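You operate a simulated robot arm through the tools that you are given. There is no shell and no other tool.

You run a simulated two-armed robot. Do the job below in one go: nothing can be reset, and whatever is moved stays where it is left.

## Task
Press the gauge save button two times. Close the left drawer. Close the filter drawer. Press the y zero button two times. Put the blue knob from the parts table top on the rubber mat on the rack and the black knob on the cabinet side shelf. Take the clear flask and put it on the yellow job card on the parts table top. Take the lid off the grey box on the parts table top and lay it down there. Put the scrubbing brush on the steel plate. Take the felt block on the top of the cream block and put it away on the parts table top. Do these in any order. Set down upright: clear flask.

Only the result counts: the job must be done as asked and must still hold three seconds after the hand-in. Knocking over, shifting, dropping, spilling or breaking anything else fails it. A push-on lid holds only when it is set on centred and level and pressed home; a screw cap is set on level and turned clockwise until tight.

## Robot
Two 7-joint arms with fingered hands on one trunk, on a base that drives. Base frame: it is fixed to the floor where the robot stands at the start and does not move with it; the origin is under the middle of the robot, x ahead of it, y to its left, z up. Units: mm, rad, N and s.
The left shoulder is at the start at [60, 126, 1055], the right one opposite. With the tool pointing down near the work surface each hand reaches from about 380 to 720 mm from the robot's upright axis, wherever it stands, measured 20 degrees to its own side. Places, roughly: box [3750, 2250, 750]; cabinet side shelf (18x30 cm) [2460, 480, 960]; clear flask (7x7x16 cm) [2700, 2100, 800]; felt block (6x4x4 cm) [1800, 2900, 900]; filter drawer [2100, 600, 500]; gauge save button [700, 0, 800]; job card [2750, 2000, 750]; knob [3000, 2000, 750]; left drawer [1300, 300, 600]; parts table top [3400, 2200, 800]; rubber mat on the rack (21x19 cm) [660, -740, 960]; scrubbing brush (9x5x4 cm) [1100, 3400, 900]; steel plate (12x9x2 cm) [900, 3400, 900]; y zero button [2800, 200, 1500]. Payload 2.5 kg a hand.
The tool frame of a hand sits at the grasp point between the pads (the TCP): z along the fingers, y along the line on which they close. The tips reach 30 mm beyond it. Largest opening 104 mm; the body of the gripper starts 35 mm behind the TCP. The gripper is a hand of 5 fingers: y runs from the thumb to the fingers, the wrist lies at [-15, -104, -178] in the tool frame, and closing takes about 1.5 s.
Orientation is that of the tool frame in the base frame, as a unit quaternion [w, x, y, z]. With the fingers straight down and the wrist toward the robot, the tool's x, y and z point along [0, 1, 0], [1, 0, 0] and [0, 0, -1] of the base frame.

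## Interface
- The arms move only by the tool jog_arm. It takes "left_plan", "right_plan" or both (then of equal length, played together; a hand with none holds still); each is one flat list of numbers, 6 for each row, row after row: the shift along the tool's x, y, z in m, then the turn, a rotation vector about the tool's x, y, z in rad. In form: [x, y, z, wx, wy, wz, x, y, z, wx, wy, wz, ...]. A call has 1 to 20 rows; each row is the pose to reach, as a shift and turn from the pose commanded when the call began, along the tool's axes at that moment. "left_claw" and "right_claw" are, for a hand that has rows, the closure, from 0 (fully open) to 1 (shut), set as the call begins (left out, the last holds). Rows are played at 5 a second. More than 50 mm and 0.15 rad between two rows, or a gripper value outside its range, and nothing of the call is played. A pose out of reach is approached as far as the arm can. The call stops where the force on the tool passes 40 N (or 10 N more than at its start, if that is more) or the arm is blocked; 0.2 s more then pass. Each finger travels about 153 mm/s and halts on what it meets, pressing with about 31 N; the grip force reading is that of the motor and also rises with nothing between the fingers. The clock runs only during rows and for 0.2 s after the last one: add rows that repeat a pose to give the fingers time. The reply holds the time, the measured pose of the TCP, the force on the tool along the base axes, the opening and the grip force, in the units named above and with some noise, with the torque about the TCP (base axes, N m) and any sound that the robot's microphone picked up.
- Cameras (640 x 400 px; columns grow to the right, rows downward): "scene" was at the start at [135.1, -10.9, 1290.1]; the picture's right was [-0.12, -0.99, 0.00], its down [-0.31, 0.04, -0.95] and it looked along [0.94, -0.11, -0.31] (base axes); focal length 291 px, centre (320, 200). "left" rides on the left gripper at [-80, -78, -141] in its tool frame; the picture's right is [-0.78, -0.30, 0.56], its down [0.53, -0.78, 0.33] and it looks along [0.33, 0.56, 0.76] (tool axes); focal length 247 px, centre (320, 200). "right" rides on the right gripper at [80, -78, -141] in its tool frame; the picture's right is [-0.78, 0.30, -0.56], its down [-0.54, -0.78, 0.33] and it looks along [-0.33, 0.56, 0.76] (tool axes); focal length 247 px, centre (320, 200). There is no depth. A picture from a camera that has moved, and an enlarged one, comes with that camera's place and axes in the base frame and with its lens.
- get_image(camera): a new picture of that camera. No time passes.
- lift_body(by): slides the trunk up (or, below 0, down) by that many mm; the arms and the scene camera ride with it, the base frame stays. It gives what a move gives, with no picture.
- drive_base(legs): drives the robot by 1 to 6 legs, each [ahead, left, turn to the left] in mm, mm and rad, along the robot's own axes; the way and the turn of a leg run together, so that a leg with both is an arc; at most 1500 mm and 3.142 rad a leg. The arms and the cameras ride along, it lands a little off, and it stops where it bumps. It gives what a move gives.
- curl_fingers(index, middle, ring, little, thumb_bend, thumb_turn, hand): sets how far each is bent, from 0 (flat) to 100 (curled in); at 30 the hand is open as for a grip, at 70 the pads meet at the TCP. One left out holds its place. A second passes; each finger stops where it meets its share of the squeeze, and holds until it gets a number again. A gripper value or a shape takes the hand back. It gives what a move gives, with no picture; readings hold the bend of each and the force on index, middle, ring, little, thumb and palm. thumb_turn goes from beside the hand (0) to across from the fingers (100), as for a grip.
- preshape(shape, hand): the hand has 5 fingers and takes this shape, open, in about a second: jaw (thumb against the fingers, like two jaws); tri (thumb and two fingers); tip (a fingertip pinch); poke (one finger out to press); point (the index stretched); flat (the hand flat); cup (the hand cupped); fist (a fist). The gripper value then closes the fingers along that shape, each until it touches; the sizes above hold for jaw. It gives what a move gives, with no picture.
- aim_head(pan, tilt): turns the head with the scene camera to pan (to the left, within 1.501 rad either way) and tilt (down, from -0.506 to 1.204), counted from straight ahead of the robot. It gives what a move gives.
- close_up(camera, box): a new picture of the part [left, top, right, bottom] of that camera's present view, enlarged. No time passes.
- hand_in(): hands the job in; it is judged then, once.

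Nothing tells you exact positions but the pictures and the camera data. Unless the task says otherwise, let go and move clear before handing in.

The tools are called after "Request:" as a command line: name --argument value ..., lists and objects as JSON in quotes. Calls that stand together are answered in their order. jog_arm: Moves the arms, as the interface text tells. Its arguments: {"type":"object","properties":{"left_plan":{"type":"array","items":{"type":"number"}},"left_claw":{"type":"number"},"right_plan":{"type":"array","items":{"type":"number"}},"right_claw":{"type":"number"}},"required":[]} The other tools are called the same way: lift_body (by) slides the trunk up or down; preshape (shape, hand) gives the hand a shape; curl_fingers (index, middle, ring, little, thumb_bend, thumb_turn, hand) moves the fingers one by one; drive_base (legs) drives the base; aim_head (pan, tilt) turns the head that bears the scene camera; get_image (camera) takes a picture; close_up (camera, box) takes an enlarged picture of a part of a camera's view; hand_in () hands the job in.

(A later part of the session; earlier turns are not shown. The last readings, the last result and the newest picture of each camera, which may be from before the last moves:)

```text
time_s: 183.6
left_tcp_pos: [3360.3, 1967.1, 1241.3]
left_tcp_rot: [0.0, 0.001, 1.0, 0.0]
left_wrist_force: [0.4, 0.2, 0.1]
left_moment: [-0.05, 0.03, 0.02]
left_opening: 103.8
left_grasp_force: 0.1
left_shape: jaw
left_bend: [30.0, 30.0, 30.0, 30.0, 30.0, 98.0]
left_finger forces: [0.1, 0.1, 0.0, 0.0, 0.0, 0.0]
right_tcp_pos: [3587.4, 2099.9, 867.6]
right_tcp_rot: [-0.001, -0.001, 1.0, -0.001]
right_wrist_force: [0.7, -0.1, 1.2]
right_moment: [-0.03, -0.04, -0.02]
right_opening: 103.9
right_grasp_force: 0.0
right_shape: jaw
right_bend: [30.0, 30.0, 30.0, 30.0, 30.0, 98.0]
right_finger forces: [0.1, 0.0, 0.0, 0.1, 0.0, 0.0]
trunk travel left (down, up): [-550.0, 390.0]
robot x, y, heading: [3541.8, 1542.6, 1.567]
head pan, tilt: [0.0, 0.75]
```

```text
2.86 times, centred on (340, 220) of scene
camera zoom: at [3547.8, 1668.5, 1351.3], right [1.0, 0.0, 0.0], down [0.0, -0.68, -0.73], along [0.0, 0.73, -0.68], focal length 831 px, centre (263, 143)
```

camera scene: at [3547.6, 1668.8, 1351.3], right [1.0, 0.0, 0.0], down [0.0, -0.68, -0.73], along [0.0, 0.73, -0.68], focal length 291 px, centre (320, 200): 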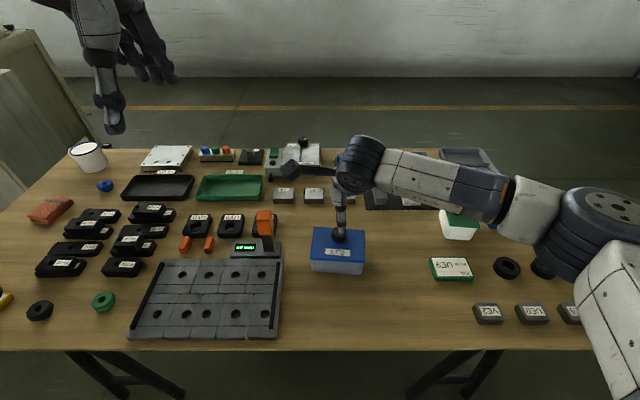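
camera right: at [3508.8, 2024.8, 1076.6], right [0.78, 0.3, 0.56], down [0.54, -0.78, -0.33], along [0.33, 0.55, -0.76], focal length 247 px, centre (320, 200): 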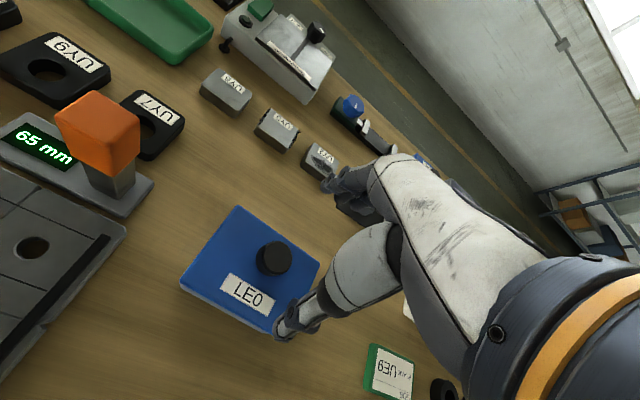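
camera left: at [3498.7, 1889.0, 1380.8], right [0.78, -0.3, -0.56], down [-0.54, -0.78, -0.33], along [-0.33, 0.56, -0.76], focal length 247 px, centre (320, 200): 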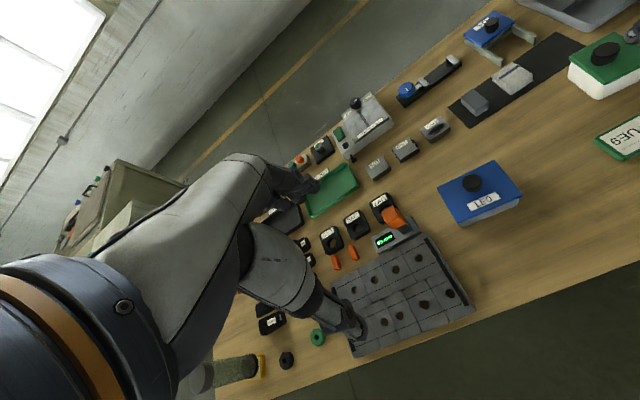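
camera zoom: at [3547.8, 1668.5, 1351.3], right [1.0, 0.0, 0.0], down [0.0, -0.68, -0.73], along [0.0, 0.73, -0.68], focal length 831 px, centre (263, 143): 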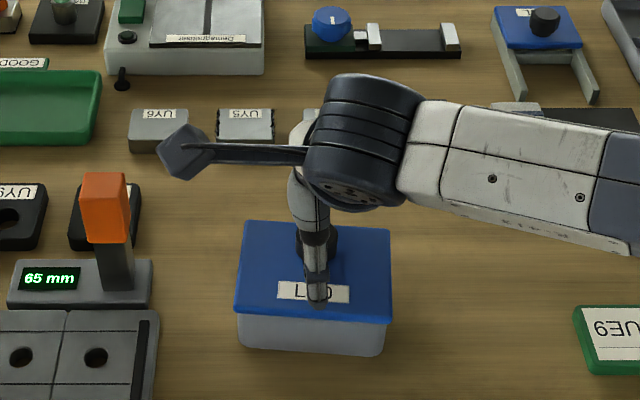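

Well placed. Lowering 6 mm more and closing on the knob.

Request:
jog_arm --right_plan '[0, 0.001, 0.003, 0, 0, 0, 0, 0.001, 0.006, 0, 0, 0]'

Request:
jog_arm --right_plan '[0, 0, 0, 0, 0, 0, 0, 0, 0, 0, 0, 0, 0, 0, 0, 0, 0, 0, 0, 0, 0, 0, 0, 0, 0, 0, 0, 0, 0, 0, 0, 0, 0, 0, 0, 0, 0, 0, 0, 0, 0, 0, 0, 0, 0, 0, 0, 0]' --right_claw 1

Request:
close_up --camera "right" --box '[210, 140, 430, 350]'

```text
time_s: 184.2
left_tcp_pos: [3360.3, 1968.4, 1241.3]
left_tcp_rot: [0.0, 0.002, 1.0, 0.0]
left_wrist_force: [0.0, 0.7, 0.1]
left_moment: [-0.03, 0.01, -0.02]
left_opening: 104.0
left_grasp_force: 0.0
left_shape: jaw
left_bend: [30.0, 30.0, 30.0, 30.0, 30.0, 98.0]
left_finger forces: [0.0, 0.0, 0.0, 0.0, 0.0, 0.0]
right_tcp_pos: [3586.6, 2101.1, 862.6]
right_tcp_rot: [0.0, -0.001, 1.0, -0.002]
right_wrist_force: [-0.6, -0.5, -0.3]
right_moment: [0.02, -0.02, 0.02]
right_opening: 103.7
right_grasp_force: 0.1
right_shape: jaw
right_bend: [30.0, 30.0, 30.0, 30.0, 30.0, 98.0]
right_finger forces: [0.0, 0.1, 0.0, 0.0, 0.0, 0.0]
trunk travel left (down, up): [-550.0, 390.0]
robot x, y, heading: [3546.2, 1548.3, 1.571]
head pan, tilt: [0.0, 0.75]
```

```text
time_s: 186.0
left_tcp_pos: [3359.9, 1968.8, 1241.1]
left_tcp_rot: [0.001, 0.002, 1.0, 0.0]
left_wrist_force: [0.1, 0.5, -0.2]
left_moment: [0.03, -0.01, 0.02]
left_opening: 103.6
left_grasp_force: 0.1
left_shape: jaw
left_bend: [30.0, 30.0, 30.0, 30.0, 30.0, 98.0]
left_finger forces: [0.0, 0.0, 0.0, 0.1, 0.1, 0.0]
right_tcp_pos: [3586.2, 2101.6, 862.5]
right_tcp_rot: [0.0, -0.001, 1.0, -0.003]
right_wrist_force: [0.1, -0.2, 0.9]
right_moment: [0.0, -0.02, 0.03]
right_opening: 27.4
right_grasp_force: 30.9
right_shape: jaw
right_bend: [74.0, 52.0, 57.0, 54.0, 76.0, 100.0]
right_finger forces: [15.7, 9.6, 0.1, 0.0, 25.1, 0.0]
trunk travel left (down, up): [-550.0, 390.0]
robot x, y, heading: [3549.5, 1548.0, 1.571]
head pan, tilt: [0.0, 0.75]
heard: snap
```

```text
1.90 times, centred on (320, 245) of right
camera zoom: at [3506.8, 2024.5, 1003.5], right [0.78, 0.3, 0.56], down [0.54, -0.78, -0.33], along [0.33, 0.55, -0.76], focal length 470 px, centre (320, 114)
```

zoom: 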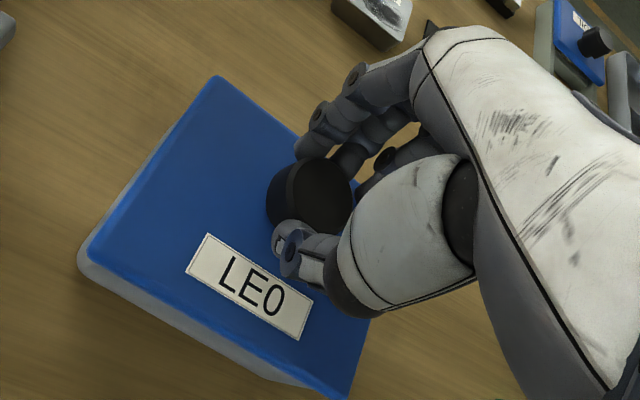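

The lid snapped loose as the fingers closed. Lifting it slowly, watching that the box stays down.

Request:
jog_arm --right_plan '[0, 0, -0.008, 0, 0, 0, 0, 0, -0.02, 0, 0, 0, 0, 0, -0.035, 0, 0, 0, 0, 0, -0.05, 0, 0, 0]'

Request:
get_image --camera "right"

Request:
close_up --camera "scene" --box '[270, 150, 410, 290]'

Request:
close_up --camera "left" --box '[440, 90, 620, 240]'

```text
time_s: 187.0
left_tcp_pos: [3359.9, 1967.2, 1240.4]
left_tcp_rot: [0.0, 0.001, 1.0, 0.0]
left_wrist_force: [0.2, -0.4, -0.4]
left_moment: [0.01, -0.02, -0.04]
left_opening: 103.9
left_grasp_force: 0.1
left_shape: jaw
left_bend: [30.0, 30.0, 30.0, 30.0, 30.0, 98.0]
left_finger forces: [0.0, 0.0, 0.0, 0.1, 0.0, 0.0]
right_tcp_pos: [3588.0, 2103.2, 911.6]
right_tcp_rot: [0.0, 0.0, 1.0, -0.003]
right_wrist_force: [-1.1, -0.7, -0.7]
right_moment: [0.03, -0.02, 0.0]
right_opening: 27.7
right_grasp_force: 31.2
right_shape: jaw
right_bend: [74.0, 52.0, 57.0, 54.0, 76.0, 100.0]
right_finger forces: [15.7, 9.7, 0.0, 0.0, 25.1, 0.0]
trunk travel left (down, up): [-550.0, 390.0]
robot x, y, heading: [3544.0, 1541.5, 1.572]
head pan, tilt: [0.0, 0.75]
```

```text
taken
camera right: at [3507.1, 2025.4, 1053.2], right [0.78, 0.3, 0.56], down [0.54, -0.78, -0.33], along [0.33, 0.55, -0.76], focal length 247 px, centre (320, 200)
```

right: 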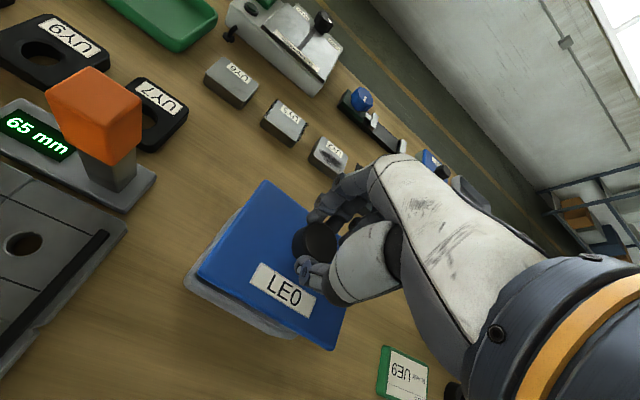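

```text
2.86 times, centred on (340, 220) of scene
camera zoom: at [3547.8, 1668.4, 1351.3], right [1.0, 0.0, 0.0], down [0.0, -0.68, -0.73], along [0.0, 0.73, -0.68], focal length 831 px, centre (263, 143)
```

zoom: 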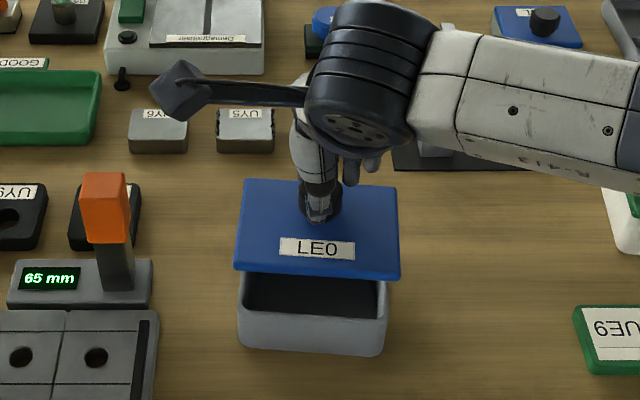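

```text
2.67 times, centred on (530, 165) of left
camera zoom: at [3439.7, 1889.1, 1380.8], right [0.77, -0.3, -0.56], down [-0.54, -0.78, -0.33], along [-0.33, 0.56, -0.76], focal length 659 px, centre (-240, 293)
```

zoom: 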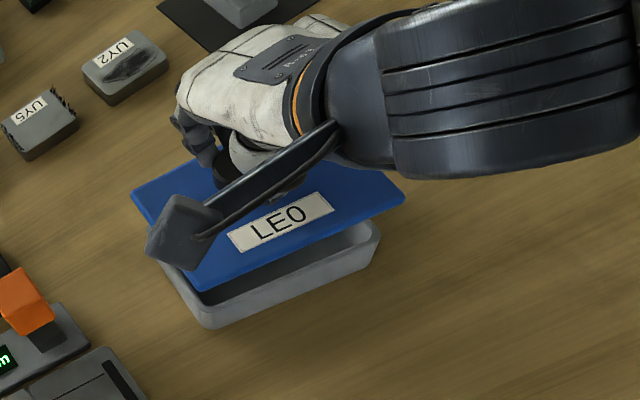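

The lid is off and the box body is plainly grey. I'll carry the lid to the empty spot at about [3720, 1975].

Request:
jog_arm --right_plan '[0, 0, -0.02, 0, 0, 0, -0.033, -0.032, -0.02, 0, 0, 0, -0.066, -0.064, -0.02, 0, 0, 0, -0.099, -0.096, -0.02, 0, 0, 0, -0.132, -0.128, -0.02, 0, 0, 0, -0.132, -0.128, 0.025, 0, 0, 0, -0.132, -0.128, 0.055, 0, 0, 0]'

Request:
get_image --camera "right"

Request:
get_image --camera "scene"

Request:
get_image --camera "left"

```text
time_s: 188.6
left_tcp_pos: [3359.6, 1969.0, 1241.4]
left_tcp_rot: [0.0, 0.001, 1.0, 0.0]
left_wrist_force: [-0.5, 0.1, 0.3]
left_moment: [0.0, -0.02, 0.02]
left_opening: 104.0
left_grasp_force: 0.1
left_shape: jaw
left_bend: [30.0, 30.0, 30.0, 30.0, 30.0, 98.0]
left_finger forces: [0.1, 0.1, 0.0, 0.1, 0.0, 0.0]
right_tcp_pos: [3718.9, 1973.7, 859.3]
right_tcp_rot: [-0.001, -0.001, 1.0, -0.002]
right_wrist_force: [1.5, -1.0, -0.5]
right_moment: [-0.01, -0.01, 0.0]
right_opening: 27.7
right_grasp_force: 30.8
right_shape: jaw
right_bend: [74.0, 52.0, 57.0, 54.0, 76.0, 100.0]
right_finger forces: [15.7, 9.8, 0.0, 0.0, 25.1, 0.1]
trunk travel left (down, up): [-550.0, 390.0]
robot x, y, heading: [3543.1, 1545.0, 1.568]
head pan, tilt: [0.0, 0.75]
```

```text
taken
camera right: at [3638.8, 1896.6, 1000.1], right [0.78, 0.3, 0.56], down [0.54, -0.78, -0.33], along [0.33, 0.55, -0.76], focal length 247 px, centre (320, 200)
```

right: 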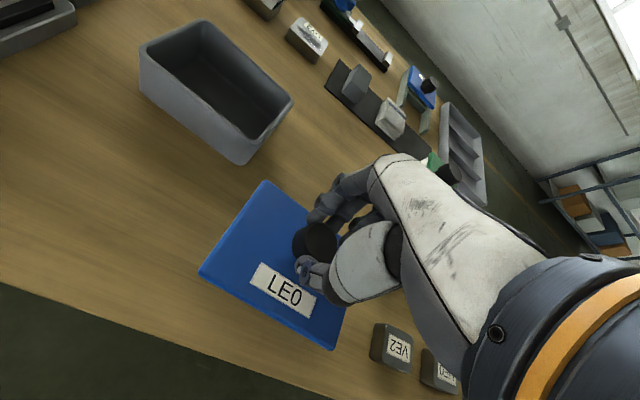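

```text
taken
camera scene: at [3548.0, 1668.5, 1351.3], right [1.0, 0.0, 0.0], down [0.0, -0.68, -0.73], along [0.0, 0.73, -0.68], focal length 291 px, centre (320, 200)
```

scene: 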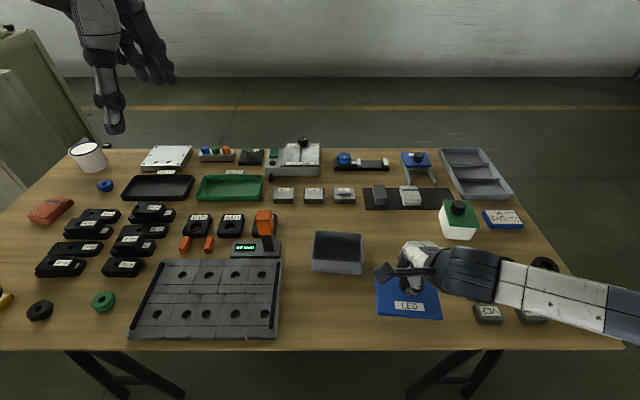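

```text
taken
camera left: at [3439.8, 1889.1, 1380.8], right [0.77, -0.3, -0.56], down [-0.54, -0.78, -0.33], along [-0.33, 0.56, -0.76], focal length 247 px, centre (320, 200)
```

left: 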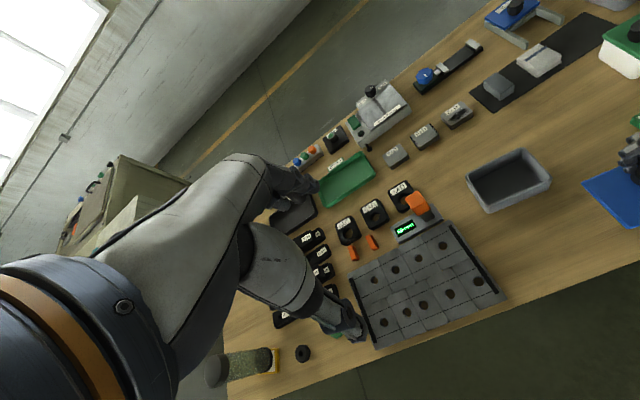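

The lid hangs level over free table. Lowering until it touches.

Request:
jog_arm --right_plan '[0, 0, 0.012, 0, 0, 0, 0, 0, 0.02, 0, 0, 0, 0, 0, 0.024, 0, 0, 0]'

Request:
jog_arm --right_plan '[0, 0, 0.002, 0, 0, 0, 0, 0, 0.004, 0, 0, 0, 0, 0, 0.006, 0, 0, 0]'

Request:
get_image --camera "right"

```text
time_s: 189.4
left_tcp_pos: [3359.4, 1968.2, 1242.1]
left_tcp_rot: [0.0, 0.002, 1.0, 0.0]
left_wrist_force: [-0.5, -0.1, 0.1]
left_moment: [0.01, 0.02, -0.03]
left_opening: 103.9
left_grasp_force: 0.2
left_shape: jaw
left_bend: [30.0, 30.0, 30.0, 30.0, 30.0, 98.0]
left_finger forces: [0.0, 0.1, 0.1, 0.0, 0.0, 0.0]
right_tcp_pos: [3719.4, 1973.7, 835.3]
right_tcp_rot: [0.001, -0.001, 1.0, -0.003]
right_wrist_force: [-1.7, 0.1, -1.0]
right_moment: [0.03, 0.02, 0.01]
right_opening: 27.5
right_grasp_force: 30.3
right_shape: jaw
right_bend: [74.0, 52.0, 57.0, 54.0, 76.0, 100.0]
right_finger forces: [15.7, 10.0, 0.0, 0.0, 25.1, 0.0]
trunk travel left (down, up): [-550.0, 390.0]
robot x, y, heading: [3546.8, 1546.0, 1.567]
head pan, tilt: [0.0, 0.75]
```

```text
time_s: 190.2
left_tcp_pos: [3359.3, 1966.9, 1241.7]
left_tcp_rot: [0.0, 0.001, 1.0, 0.0]
left_wrist_force: [0.9, 0.7, -0.1]
left_moment: [-0.01, 0.01, -0.02]
left_opening: 103.9
left_grasp_force: 0.0
left_shape: jaw
left_bend: [30.0, 30.0, 30.0, 30.0, 30.0, 98.0]
left_finger forces: [0.0, 0.0, 0.1, 0.0, 0.0, 0.0]
right_tcp_pos: [3718.0, 1974.2, 827.5]
right_tcp_rot: [0.0, -0.001, 1.0, -0.002]
right_wrist_force: [-0.5, 0.8, -0.9]
right_moment: [0.02, -0.02, 0.0]
right_opening: 27.8
right_grasp_force: 30.6
right_shape: jaw
right_bend: [74.0, 52.0, 57.0, 54.0, 76.0, 100.0]
right_finger forces: [15.7, 10.0, 0.1, 0.0, 25.2, 0.1]
trunk travel left (down, up): [-550.0, 390.0]
robot x, y, heading: [3543.0, 1544.8, 1.568]
head pan, tilt: [0.0, 0.75]
```

```text
taken
camera right: at [3638.8, 1897.4, 969.0], right [0.78, 0.3, 0.56], down [0.54, -0.78, -0.33], along [0.33, 0.55, -0.76], focal length 247 px, centre (320, 200)
```

right: 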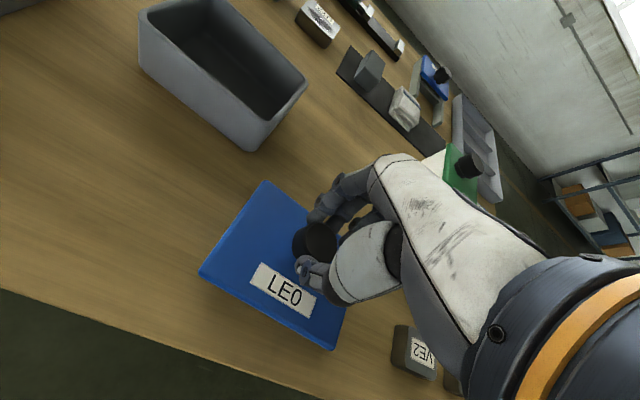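

Not touching yet; continuing down in small steps.

Request:
jog_arm --right_plan '[0, 0, 0.002, 0, 0, 0, 0, 0, 0.004, 0, 0, 0]'

Request:
jog_arm --right_plan '[0, 0, 0.0015, 0, 0, 0, 0, 0, 0.003, 0, 0, 0]'

```text
time_s: 190.8
left_tcp_pos: [3359.7, 1967.8, 1241.2]
left_tcp_rot: [0.0, 0.001, 1.0, 0.0]
left_wrist_force: [-0.2, -0.7, 0.2]
left_moment: [-0.02, 0.02, 0.02]
left_opening: 103.9
left_grasp_force: 0.0
left_shape: jaw
left_bend: [30.0, 30.0, 30.0, 30.0, 30.0, 98.0]
left_finger forces: [0.0, 0.1, 0.1, 0.0, 0.0, 0.1]
right_tcp_pos: [3717.9, 1974.0, 824.6]
right_tcp_rot: [-0.001, -0.001, 1.0, -0.002]
right_wrist_force: [0.0, 0.1, -0.8]
right_moment: [-0.01, 0.04, 0.0]
right_opening: 27.7
right_grasp_force: 31.0
right_shape: jaw
right_bend: [74.0, 52.0, 57.0, 54.0, 76.0, 100.0]
right_finger forces: [15.8, 10.0, 0.1, 0.0, 25.1, 0.0]
trunk travel left (down, up): [-550.0, 390.0]
robot x, y, heading: [3542.8, 1547.5, 1.565]
head pan, tilt: [0.0, 0.75]
```

```text
time_s: 191.4
left_tcp_pos: [3360.4, 1969.3, 1240.8]
left_tcp_rot: [0.0, 0.002, 1.0, -0.001]
left_wrist_force: [-1.0, 0.0, 0.6]
left_moment: [0.03, 0.02, 0.01]
left_opening: 104.2
left_grasp_force: 0.0
left_shape: jaw
left_bend: [30.0, 30.0, 30.0, 30.0, 30.0, 98.0]
left_finger forces: [0.0, 0.0, 0.1, 0.0, 0.1, 0.1]
right_tcp_pos: [3718.7, 1975.4, 820.9]
right_tcp_rot: [0.0, -0.001, 1.0, -0.002]
right_wrist_force: [0.6, 0.3, -1.2]
right_moment: [0.03, 0.02, 0.03]
right_opening: 27.5
right_grasp_force: 30.9
right_shape: jaw
right_bend: [74.0, 52.0, 57.0, 54.0, 76.0, 100.0]
right_finger forces: [15.7, 9.9, 0.0, 0.0, 25.1, 0.0]
trunk travel left (down, up): [-550.0, 390.0]
robot x, y, heading: [3546.4, 1542.0, 1.571]
head pan, tilt: [0.0, 0.75]
```

Request:
jog_arm --right_plan '[0, 0, 0.002, 0, 0, 0, 0, 0, 0.004, 0, 0, 0]'

Request:
close_up --camera "right" --box '[180, 160, 400, 370]'

Request:
close_up --camera "scene" --box '[340, 220, 480, 340]'

```text
time_s: 192.0
left_tcp_pos: [3358.2, 1967.6, 1241.5]
left_tcp_rot: [0.0, 0.001, 1.0, 0.0]
left_wrist_force: [-0.1, -0.2, -0.1]
left_moment: [0.02, 0.02, 0.0]
left_opening: 104.1
left_grasp_force: 0.0
left_shape: jaw
left_bend: [30.0, 30.0, 30.0, 30.0, 30.0, 98.0]
left_finger forces: [0.0, 0.1, 0.1, 0.0, 0.0, 0.1]
right_tcp_pos: [3718.2, 1974.4, 817.5]
right_tcp_rot: [0.0, 0.0, 1.0, -0.001]
right_wrist_force: [-0.6, 0.2, -1.5]
right_moment: [0.02, 0.0, 0.02]
right_opening: 27.6
right_grasp_force: 30.8
right_shape: jaw
right_bend: [74.0, 52.0, 57.0, 54.0, 76.0, 100.0]
right_finger forces: [15.7, 10.0, 0.0, 0.1, 25.2, 0.1]
trunk travel left (down, up): [-550.0, 390.0]
robot x, y, heading: [3547.3, 1545.5, 1.568]
head pan, tilt: [0.0, 0.75]
```

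```text
1.90 times, centred on (290, 265) of right
camera zoom: at [3638.7, 1897.1, 958.2], right [0.78, 0.3, 0.56], down [0.54, -0.78, -0.33], along [0.33, 0.55, -0.76], focal length 470 px, centre (377, 76)
```

zoom: 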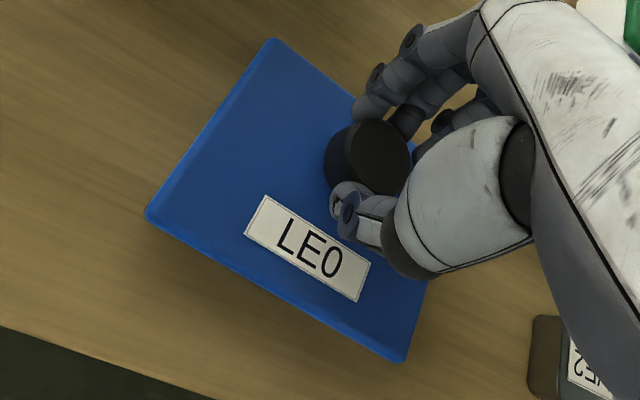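

```text
3.33 times, centred on (410, 280) of scene
camera zoom: at [3547.9, 1668.5, 1351.3], right [1.0, 0.0, 0.0], down [0.0, -0.68, -0.73], along [0.0, 0.73, -0.68], focal length 969 px, centre (20, -67)
```

zoom: 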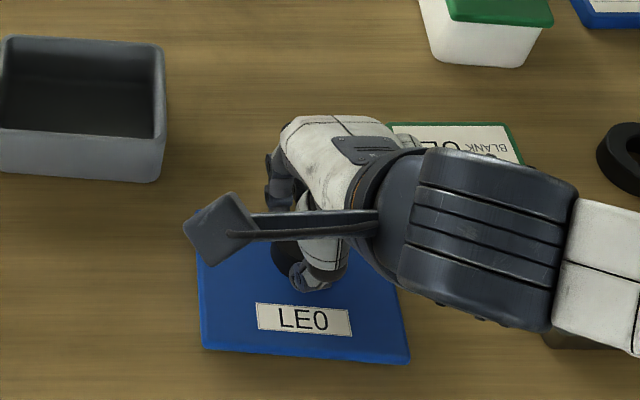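

Request:
jog_arm --right_plan '[0, 0, 0.002, 0, 0, 0, 0, 0, 0.004, 0, 0, 0]'

Request:
jog_arm --right_plan '[0, 0, 0.002, 0, 0, 0, 0, 0, 0.0035, 0, 0, 0]'

```text
time_s: 192.6
left_tcp_pos: [3358.7, 1968.3, 1241.5]
left_tcp_rot: [0.0, 0.002, 1.0, 0.0]
left_wrist_force: [-0.6, 0.1, -0.3]
left_moment: [0.01, 0.0, -0.01]
left_opening: 103.8
left_grasp_force: 0.0
left_shape: jaw
left_bend: [30.0, 30.0, 30.0, 30.0, 30.0, 98.0]
left_finger forces: [0.0, 0.0, 0.1, 0.0, 0.0, 0.0]
right_tcp_pos: [3719.3, 1974.3, 812.7]
right_tcp_rot: [0.0, -0.001, 1.0, -0.002]
right_wrist_force: [0.0, 0.0, -0.6]
right_moment: [-0.01, -0.01, 0.0]
right_opening: 27.7
right_grasp_force: 30.7
right_shape: jaw
right_bend: [74.0, 52.0, 57.0, 54.0, 76.0, 100.0]
right_finger forces: [15.7, 9.9, 0.0, 0.1, 25.2, 0.1]
trunk travel left (down, up): [-550.0, 390.0]
robot x, y, heading: [3542.6, 1546.2, 1.565]
head pan, tilt: [0.0, 0.75]
```

```text
time_s: 193.2
left_tcp_pos: [3358.7, 1968.0, 1242.5]
left_tcp_rot: [0.0, 0.002, 1.0, 0.0]
left_wrist_force: [0.4, -0.6, 0.9]
left_moment: [-0.02, 0.0, -0.02]
left_opening: 103.9
left_grasp_force: 0.0
left_shape: jaw
left_bend: [30.0, 30.0, 30.0, 30.0, 30.0, 98.0]
left_finger forces: [0.1, 0.0, 0.1, 0.0, 0.1, 0.0]
right_tcp_pos: [3717.9, 1973.2, 811.5]
right_tcp_rot: [-0.001, -0.001, 1.0, 0.0]
right_wrist_force: [-0.2, -2.9, 9.4]
right_moment: [0.06, -0.02, -0.02]
right_opening: 28.0
right_grasp_force: 30.9
right_shape: jaw
right_bend: [74.0, 52.0, 57.0, 54.0, 76.0, 100.0]
right_finger forces: [15.0, 10.0, 0.1, 0.0, 27.7, 0.1]
trunk travel left (down, up): [-550.0, 390.0]
robot x, y, heading: [3546.6, 1545.3, 1.573]
head pan, tilt: [0.0, 0.75]
```

The lid is down. Easing 1 mm and opening.

Request:
jog_arm --right_plan '[0, 0, -0.0012, 0, 0, 0, 0, 0, -0.0012, 0, 0, 0, 0, 0, -0.0012, 0, 0, 0, 0, 0, -0.0012, 0, 0, 0, 0, 0, -0.0012, 0, 0, 0, 0, 0, -0.0012, 0, 0, 0, 0, 0, -0.0012, 0, 0, 0, 0, 0, -0.0012, 0, 0, 0]' --right_claw 0

Request:
jog_arm --right_plan '[0, 0, -0.03, 0, 0, 0, 0, 0, -0.07, 0, 0, 0, 0, 0, -0.12, 0, 0, 0, 0, 0, -0.17, 0, 0, 0, 0, 0, -0.22, 0, 0, 0, 0, 0, -0.27, 0, 0, 0, 0, 0, -0.32, 0, 0, 0]'

Request:
get_image --camera "scene"

Request:
close_up --camera "scene" --box '[280, 200, 480, 340]'

```text
time_s: 195.0
left_tcp_pos: [3360.6, 1969.1, 1241.6]
left_tcp_rot: [0.0, 0.002, 1.0, 0.0]
left_wrist_force: [0.8, -0.4, 0.3]
left_moment: [0.0, 0.01, 0.01]
left_opening: 103.6
left_grasp_force: 0.0
left_shape: jaw
left_bend: [30.0, 30.0, 30.0, 30.0, 30.0, 98.0]
left_finger forces: [0.0, 0.0, 0.0, 0.0, 0.0, 0.0]
right_tcp_pos: [3718.5, 1973.9, 810.7]
right_tcp_rot: [0.0, -0.001, 1.0, -0.002]
right_wrist_force: [1.1, 0.2, 0.1]
right_moment: [0.01, -0.02, 0.0]
right_opening: 103.7
right_grasp_force: 0.1
right_shape: jaw
right_bend: [30.0, 30.0, 30.0, 30.0, 30.0, 98.0]
right_finger forces: [0.1, 0.0, 0.1, 0.0, 0.0, 0.1]
trunk travel left (down, up): [-550.0, 390.0]
robot x, y, heading: [3545.7, 1546.2, 1.565]
head pan, tilt: [0.0, 0.75]
```

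```text
time_s: 196.6
left_tcp_pos: [3359.8, 1967.1, 1241.3]
left_tcp_rot: [-0.001, 0.002, 1.0, 0.0]
left_wrist_force: [0.5, 0.1, -0.5]
left_moment: [-0.03, 0.01, 0.01]
left_opening: 103.9
left_grasp_force: 0.0
left_shape: jaw
left_bend: [30.0, 30.0, 30.0, 30.0, 30.0, 98.0]
left_finger forces: [0.0, 0.1, 0.0, 0.0, 0.0, 0.0]
right_tcp_pos: [3719.6, 1973.9, 1132.4]
right_tcp_rot: [0.0, -0.001, 1.0, -0.003]
right_wrist_force: [0.7, 0.6, 0.0]
right_moment: [-0.01, -0.01, -0.02]
right_opening: 103.8
right_grasp_force: 0.0
right_shape: jaw
right_bend: [30.0, 30.0, 30.0, 30.0, 30.0, 98.0]
right_finger forces: [0.0, 0.0, 0.0, 0.1, 0.0, 0.0]
trunk travel left (down, up): [-550.0, 390.0]
robot x, y, heading: [3544.4, 1547.0, 1.571]
head pan, tilt: [0.0, 0.75]
```

```text
taken
camera scene: at [3547.5, 1668.3, 1351.3], right [1.0, 0.0, 0.0], down [0.0, -0.68, -0.73], along [0.0, 0.73, -0.68], focal length 291 px, centre (320, 200)
```

scene: 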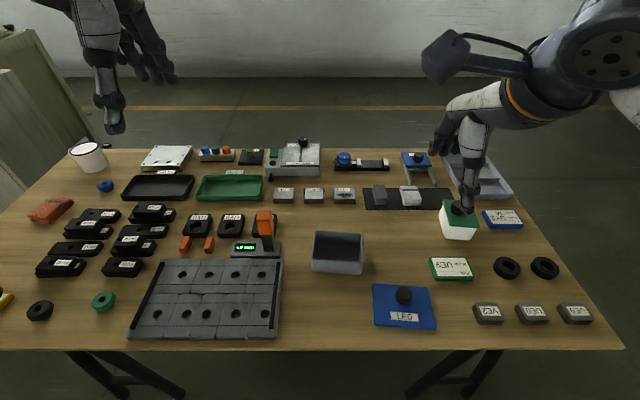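

```text
2.86 times, centred on (380, 270) of scene
camera zoom: at [3547.5, 1668.3, 1351.3], right [1.0, 0.0, 0.0], down [0.0, -0.68, -0.73], along [0.0, 0.73, -0.68], focal length 831 px, centre (149, 0)
```

zoom: 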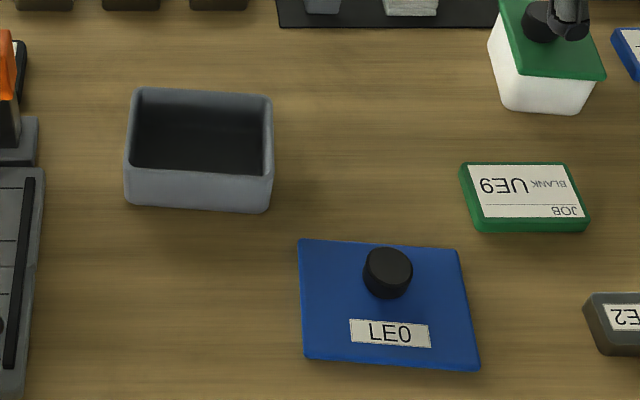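

The lid lies flat on the table and the box is undisturbed. Next is the felt block on the cream cabinet: I'll drive left along the table and then toward it.

Request:
drive_base --legs '[[0, 1500, 0], [0, 200, 0], [600, 0, 0]]'

Request:
aim_head --pan 0.0 --tilt 0.5

Request:
get_image --camera "scene"

Request:
get_image --camera "left"

Request:
aim_head --pan 0.6 --tilt 0.4

Request:
get_image --camera "scene"

```text
time_s: 208.3
left_tcp_pos: [1648.3, 2568.9, 1241.8]
left_tcp_rot: [0.0, -0.003, 1.0, -0.001]
left_wrist_force: [0.7, -0.2, -0.1]
left_moment: [-0.04, 0.02, 0.0]
left_opening: 103.9
left_grasp_force: 0.2
left_shape: jaw
left_bend: [30.0, 30.0, 30.0, 30.0, 30.0, 98.0]
left_finger forces: [0.0, 0.0, 0.1, 0.0, 0.1, 0.1]
right_tcp_pos: [2008.6, 2576.6, 1131.8]
right_tcp_rot: [0.0, -0.004, 1.0, -0.003]
right_wrist_force: [0.7, -0.3, 0.6]
right_moment: [-0.01, 0.02, -0.01]
right_opening: 103.9
right_grasp_force: 0.1
right_shape: jaw
right_bend: [30.0, 30.0, 30.0, 30.0, 30.0, 98.0]
right_finger forces: [0.1, 0.0, 0.1, 0.1, 0.0, 0.1]
trunk travel left (down, up): [-550.0, 390.0]
robot x, y, heading: [1839.2, 2140.8, 1.576]
head pan, tilt: [0.0, 0.75]
```

```text
time_s: 209.0
left_tcp_pos: [1648.1, 2568.0, 1241.7]
left_tcp_rot: [-0.001, -0.002, 1.0, -0.001]
left_wrist_force: [0.2, -0.8, 0.4]
left_moment: [0.0, -0.02, -0.02]
left_opening: 104.1
left_grasp_force: 0.1
left_shape: jaw
left_bend: [30.0, 30.0, 30.0, 30.0, 30.0, 98.0]
left_finger forces: [0.1, 0.0, 0.0, 0.0, 0.1, 0.0]
right_tcp_pos: [2008.1, 2576.8, 1130.9]
right_tcp_rot: [0.0, -0.005, 1.0, -0.002]
right_wrist_force: [0.5, 0.0, 1.2]
right_moment: [0.0, 0.01, -0.03]
right_opening: 103.6
right_grasp_force: 0.1
right_shape: jaw
right_bend: [30.0, 30.0, 30.0, 30.0, 30.0, 98.0]
right_finger forces: [0.0, 0.0, 0.1, 0.0, 0.1, 0.0]
trunk travel left (down, up): [-550.0, 390.0]
robot x, y, heading: [1836.7, 2144.4, 1.576]
head pan, tilt: [0.0, 0.499]
```

```text
taken
camera scene: at [1838.7, 2277.9, 1373.2], right [1.0, 0.01, 0.0], down [0.0, -0.48, -0.88], along [-0.01, 0.88, -0.48], focal length 291 px, centre (320, 200)
```

scene: 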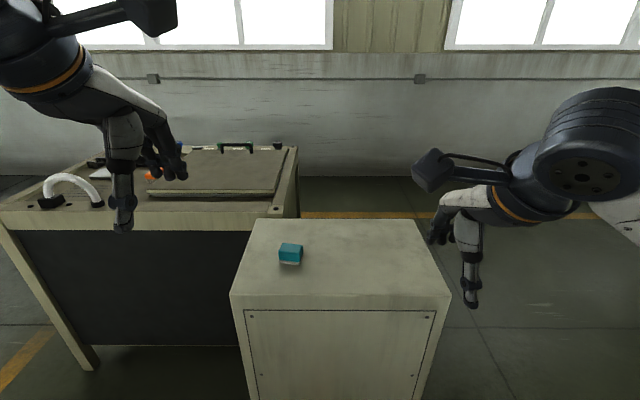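

```text
taken
camera left: at [1728.7, 2489.5, 1380.9], right [0.78, -0.29, -0.56], down [-0.53, -0.78, -0.33], along [-0.34, 0.55, -0.76], focal length 247 px, centre (320, 200)
```

left: 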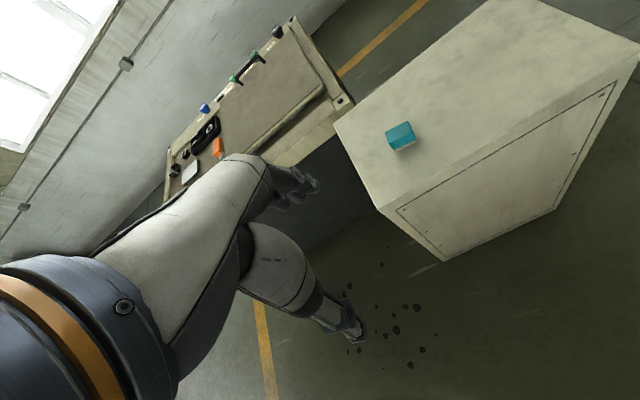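

```text
time_s: 210.0
left_tcp_pos: [1648.5, 2567.6, 1240.1]
left_tcp_rot: [0.001, -0.003, 1.0, 0.0]
left_wrist_force: [-1.2, 0.2, 0.0]
left_moment: [-0.03, -0.02, 0.03]
left_opening: 103.9
left_grasp_force: 0.0
left_shape: jaw
left_bend: [30.0, 30.0, 30.0, 30.0, 30.0, 98.0]
left_finger forces: [0.0, 0.1, 0.0, 0.0, 0.0, 0.0]
right_tcp_pos: [2007.3, 2576.9, 1131.1]
right_tcp_rot: [0.001, -0.004, 1.0, -0.001]
right_wrist_force: [0.0, -0.5, 0.6]
right_moment: [0.01, -0.01, -0.02]
right_opening: 103.8
right_grasp_force: 0.0
right_shape: jaw
right_bend: [30.0, 30.0, 30.0, 30.0, 30.0, 98.0]
right_finger forces: [0.1, 0.0, 0.1, 0.1, 0.1, 0.1]
trunk travel left (down, up): [-550.0, 390.0]
robot x, y, heading: [1837.1, 2147.7, 1.576]
head pan, tilt: [0.6, 0.4]
```

```text
taken
camera scene: at [1786.5, 2263.1, 1382.4], right [0.82, 0.57, 0.0], down [0.22, -0.32, -0.92], along [-0.52, 0.76, -0.39], focal length 291 px, centre (320, 200)
```

scene: 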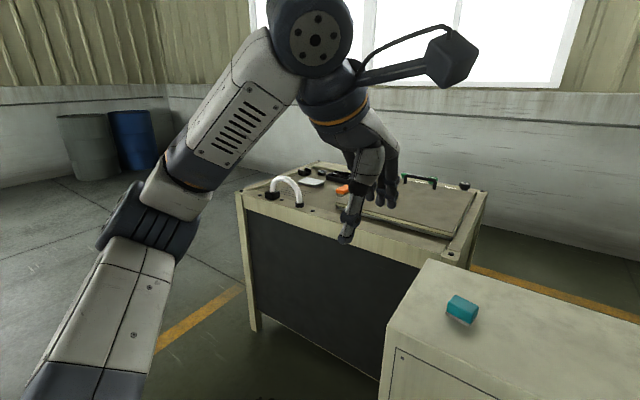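

The teal felt block sits at about [1765, 2861], top z ≈ 911. I'll drive 200 mm nearer and bring the left hand above it.

Request:
drive_base --legs '[[200, 0, 0]]'

Request:
jog_arm --left_plan '[-0.0167, 0.0133, 0.037, 0, 0, 0, -0.0334, 0.0266, 0.074, 0, 0, 0, -0.0501, 0.0399, 0.111, 0, 0, 0, -0.0669, 0.0531, 0.148, 0, 0, 0, -0.0836, 0.0664, 0.185, 0, 0, 0, -0.1003, 0.0797, 0.222, 0, 0, 0, -0.117, 0.093, 0.26, 0, 0, 0]' --left_claw 0

Request:
aim_head --pan 0.1 --tilt 0.7

Request:
get_image --camera "scene"

Request:
get_image --camera "left"

```text
time_s: 211.6
left_tcp_pos: [1646.4, 2766.2, 1241.0]
left_tcp_rot: [0.0, -0.003, 1.0, 0.0]
left_wrist_force: [0.2, -0.6, -0.7]
left_moment: [-0.04, 0.0, 0.04]
left_opening: 104.0
left_grasp_force: 0.0
left_shape: jaw
left_bend: [30.0, 30.0, 30.0, 30.0, 30.0, 98.0]
left_finger forces: [0.0, 0.0, 0.0, 0.0, 0.0, 0.0]
right_tcp_pos: [2006.3, 2776.8, 1131.8]
right_tcp_rot: [0.001, -0.006, 1.0, -0.003]
right_wrist_force: [1.5, 0.4, -0.9]
right_moment: [0.01, -0.02, 0.0]
right_opening: 103.6
right_grasp_force: 0.1
right_shape: jaw
right_bend: [30.0, 30.0, 30.0, 30.0, 30.0, 98.0]
right_finger forces: [0.1, 0.1, 0.1, 0.0, 0.0, 0.0]
trunk travel left (down, up): [-550.0, 390.0]
robot x, y, heading: [1836.4, 2343.8, 1.577]
head pan, tilt: [0.6, 0.4]
```

```text
time_s: 213.2
left_tcp_pos: [1763.7, 2859.9, 980.9]
left_tcp_rot: [-0.001, -0.002, 1.0, 0.0]
left_wrist_force: [0.3, 0.3, -0.2]
left_moment: [0.02, 0.02, 0.0]
left_opening: 103.8
left_grasp_force: 0.1
left_shape: jaw
left_bend: [30.0, 30.0, 30.0, 30.0, 30.0, 98.0]
left_finger forces: [0.0, 0.0, 0.0, 0.0, 0.0, 0.0]
right_tcp_pos: [2005.5, 2775.0, 1131.3]
right_tcp_rot: [0.0, -0.005, 1.0, -0.002]
right_wrist_force: [0.3, 0.1, 0.2]
right_moment: [0.01, -0.02, 0.0]
right_opening: 103.5
right_grasp_force: 0.0
right_shape: jaw
right_bend: [30.0, 30.0, 30.0, 30.0, 30.0, 98.0]
right_finger forces: [0.0, 0.0, 0.0, 0.0, 0.0, 0.0]
trunk travel left (down, up): [-550.0, 390.0]
robot x, y, heading: [1839.5, 2340.4, 1.573]
head pan, tilt: [0.6, 0.4]
```

```text
time_s: 214.2
left_tcp_pos: [1764.5, 2859.8, 981.1]
left_tcp_rot: [0.0, -0.003, 1.0, -0.001]
left_wrist_force: [0.4, -0.5, 0.6]
left_moment: [-0.01, -0.01, -0.03]
left_opening: 103.6
left_grasp_force: 0.1
left_shape: jaw
left_bend: [30.0, 30.0, 30.0, 30.0, 30.0, 98.0]
left_finger forces: [0.1, 0.0, 0.0, 0.1, 0.1, 0.0]
right_tcp_pos: [2007.3, 2775.5, 1132.2]
right_tcp_rot: [0.0, -0.005, 1.0, -0.002]
right_wrist_force: [0.1, -0.3, -0.7]
right_moment: [0.0, -0.01, 0.03]
right_opening: 103.5
right_grasp_force: 0.0
right_shape: jaw
right_bend: [30.0, 30.0, 30.0, 30.0, 30.0, 98.0]
right_finger forces: [0.0, 0.0, 0.1, 0.1, 0.0, 0.0]
trunk travel left (down, up): [-550.0, 390.0]
robot x, y, heading: [1835.4, 2342.0, 1.581]
head pan, tilt: [0.099, 0.7]
```

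```text
taken
camera scene: at [1828.8, 2469.6, 1355.6], right [0.99, 0.11, 0.0], down [0.07, -0.64, -0.77], along [-0.08, 0.76, -0.64], focal length 291 px, centre (320, 200)
```

scene: 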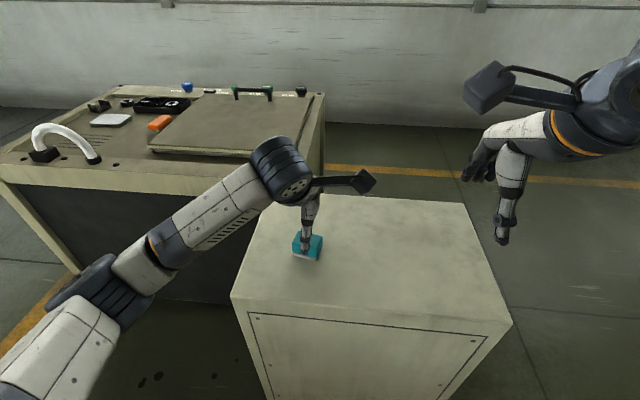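

```text
taken
camera left: at [1844.1, 2781.2, 1121.1], right [0.78, -0.29, -0.56], down [-0.53, -0.78, -0.33], along [-0.34, 0.55, -0.76], focal length 247 px, centre (320, 200)
```

left: 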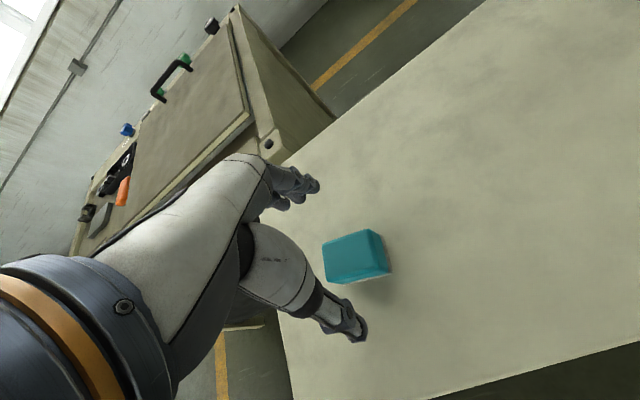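

The block is under the hand. I'll zoom in to see its exact turn before gripping.

Request:
close_up --camera "left" --box '[270, 190, 430, 310]'

Request:
close_up --camera "scene" --box '[260, 200, 360, 280]'

Request:
get_image --camera "right"

```text
3.33 times, centred on (350, 250) of left
camera zoom: at [1844.1, 2781.2, 1121.1], right [0.78, -0.29, -0.56], down [-0.53, -0.78, -0.33], along [-0.34, 0.55, -0.76], focal length 823 px, centre (220, 33)
```

zoom: 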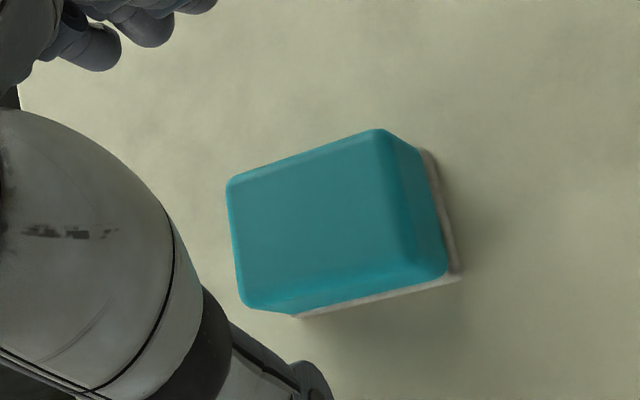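

```text
5.00 times, centred on (310, 240) of scene
camera zoom: at [1828.8, 2469.6, 1355.6], right [0.99, 0.11, 0.0], down [0.07, -0.64, -0.77], along [-0.08, 0.76, -0.64], focal length 1454 px, centre (370, 0)
```

zoom: 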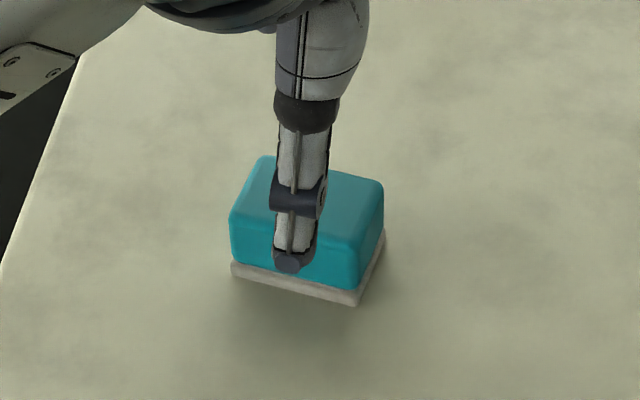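

```text
taken
camera right: at [1927.1, 2697.5, 1272.4], right [0.77, 0.31, 0.56], down [0.54, -0.77, -0.33], along [0.33, 0.56, -0.76], focal length 247 px, centre (320, 200)
```

right: 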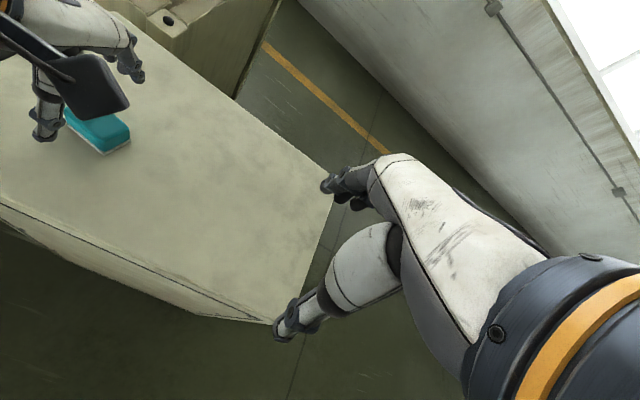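

The block is turned about 12° clockwise, centred at [1759, 2862]. I'll turn the hand to match and lower around it.

Request:
jog_arm --left_plan '[0.003, 0.001, 0.02, 0, 0, 0.1, 0.0055, 0.0025, 0.04, 0, 0, 0.21, 0.0055, 0.0025, 0.06, 0, 0, 0.21, 0.0055, 0.0025, 0.073, 0, 0, 0.21]'

Request:
close_up --camera "left" --box '[210, 140, 430, 350]'

Request:
close_up --camera "scene" --box '[260, 180, 360, 280]'

```text
time_s: 215.2
left_tcp_pos: [1757.6, 2861.7, 909.9]
left_tcp_rot: [0.0, 0.102, 0.995, 0.003]
left_wrist_force: [-1.2, -1.6, 5.7]
left_moment: [0.26, 0.03, 0.03]
left_opening: 103.4
left_grasp_force: 0.1
left_shape: jaw
left_bend: [30.0, 30.0, 30.0, 30.0, 30.0, 98.0]
left_finger forces: [0.0, 5.2, 0.0, 0.1, 0.1, 0.0]
right_tcp_pos: [2006.6, 2774.5, 1131.8]
right_tcp_rot: [0.0, -0.005, 1.0, -0.001]
right_wrist_force: [0.2, 0.4, 0.8]
right_moment: [-0.01, 0.01, -0.01]
right_opening: 103.8
right_grasp_force: 0.0
right_shape: jaw
right_bend: [30.0, 30.0, 30.0, 30.0, 30.0, 98.0]
right_finger forces: [0.0, 0.0, 0.0, 0.0, 0.0, 0.1]
trunk travel left (down, up): [-550.0, 390.0]
robot x, y, heading: [1833.9, 2343.9, 1.578]
head pan, tilt: [0.099, 0.7]
```

```text
1.90 times, centred on (320, 245) of left
camera zoom: at [1820.3, 2768.1, 1049.1], right [0.7, -0.45, -0.56], down [-0.68, -0.65, -0.34], along [-0.21, 0.62, -0.76], focal length 470 px, centre (320, 114)
```

zoom: 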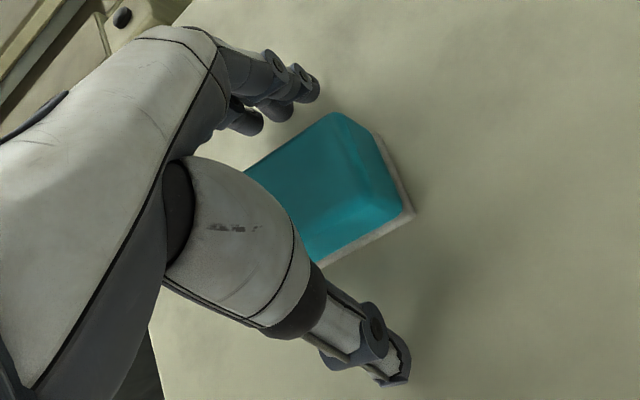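

```text
4.00 times, centred on (310, 230) of scene
camera zoom: at [1828.9, 2468.8, 1355.8], right [0.99, 0.11, 0.0], down [0.07, -0.64, -0.77], along [-0.08, 0.76, -0.64], focal length 1163 px, centre (360, 80)
```

zoom: 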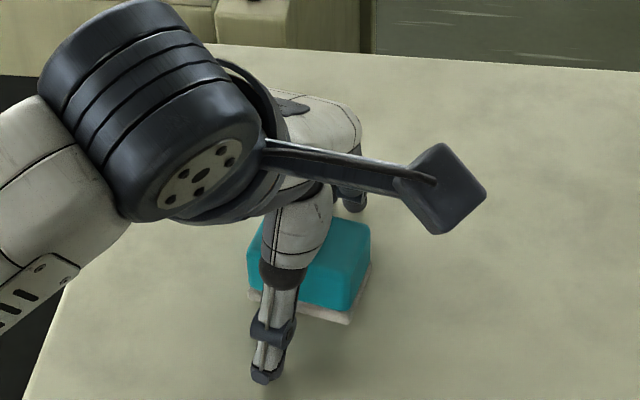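

The open middle fingertip just touches the cabinet top. I'll raise 3 mm and close on the block.

Request:
jog_arm --left_plan '[0, 0, -0.0035, 0, 0, 0, 0, 0, -0.0035, 0, 0, 0]'

Request:
jog_arm --left_plan '[0, 0, 0, 0, 0, 0, 0, 0, 0, 0, 0, 0, 0, 0, 0, 0, 0, 0, 0, 0, 0, 0, 0, 0, 0, 0, 0, 0, 0, 0, 0, 0, 0, 0, 0, 0, 0, 0, 0, 0, 0, 0, 0, 0, 0, 0, 0, 0]' --left_claw 1

Request:
close_up --camera "left" --box '[210, 140, 430, 350]'

```text
time_s: 215.8
left_tcp_pos: [1757.4, 2861.0, 911.5]
left_tcp_rot: [-0.001, 0.102, 0.995, -0.001]
left_wrist_force: [0.1, -0.6, -0.1]
left_moment: [-0.03, 0.03, 0.01]
left_opening: 104.0
left_grasp_force: 0.0
left_shape: jaw
left_bend: [30.0, 30.0, 30.0, 30.0, 30.0, 98.0]
left_finger forces: [0.0, 0.0, 0.0, 0.0, 0.1, 0.1]
right_tcp_pos: [2006.2, 2775.9, 1132.7]
right_tcp_rot: [0.0, -0.005, 1.0, -0.002]
right_wrist_force: [-0.7, 0.2, 1.2]
right_moment: [-0.05, 0.02, 0.0]
right_opening: 103.7
right_grasp_force: 0.1
right_shape: jaw
right_bend: [30.0, 30.0, 30.0, 30.0, 30.0, 98.0]
right_finger forces: [0.0, 0.0, 0.0, 0.0, 0.2, 0.0]
trunk travel left (down, up): [-550.0, 390.0]
robot x, y, heading: [1838.9, 2342.3, 1.578]
head pan, tilt: [0.099, 0.7]
```

```text
time_s: 217.6
left_tcp_pos: [1758.4, 2861.9, 912.2]
left_tcp_rot: [0.0, 0.102, 0.995, 0.0]
left_wrist_force: [-0.1, 0.5, 0.0]
left_moment: [-0.03, 0.0, -0.02]
left_opening: 34.5
left_grasp_force: 31.4
left_shape: jaw
left_bend: [74.0, 52.0, 51.0, 52.0, 74.0, 100.0]
left_finger forces: [16.2, 8.0, 3.5, 0.0, 27.8, 0.1]
right_tcp_pos: [2006.1, 2775.6, 1132.3]
right_tcp_rot: [0.0, -0.005, 1.0, -0.002]
right_wrist_force: [-0.2, -0.4, 0.2]
right_moment: [0.0, 0.03, 0.02]
right_opening: 103.8
right_grasp_force: 0.0
right_shape: jaw
right_bend: [30.0, 30.0, 30.0, 30.0, 30.0, 98.0]
right_finger forces: [0.0, 0.0, 0.0, 0.0, 0.0, 0.1]
trunk travel left (down, up): [-550.0, 390.0]
robot x, y, heading: [1836.5, 2344.1, 1.578]
head pan, tilt: [0.099, 0.7]
```

```text
1.90 times, centred on (320, 245) of left
camera zoom: at [1820.4, 2768.6, 1051.5], right [0.7, -0.45, -0.56], down [-0.68, -0.65, -0.33], along [-0.21, 0.61, -0.76], focal length 470 px, centre (320, 114)
```

zoom: 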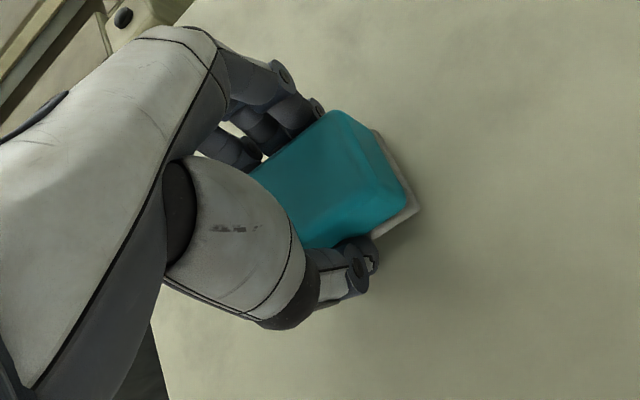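

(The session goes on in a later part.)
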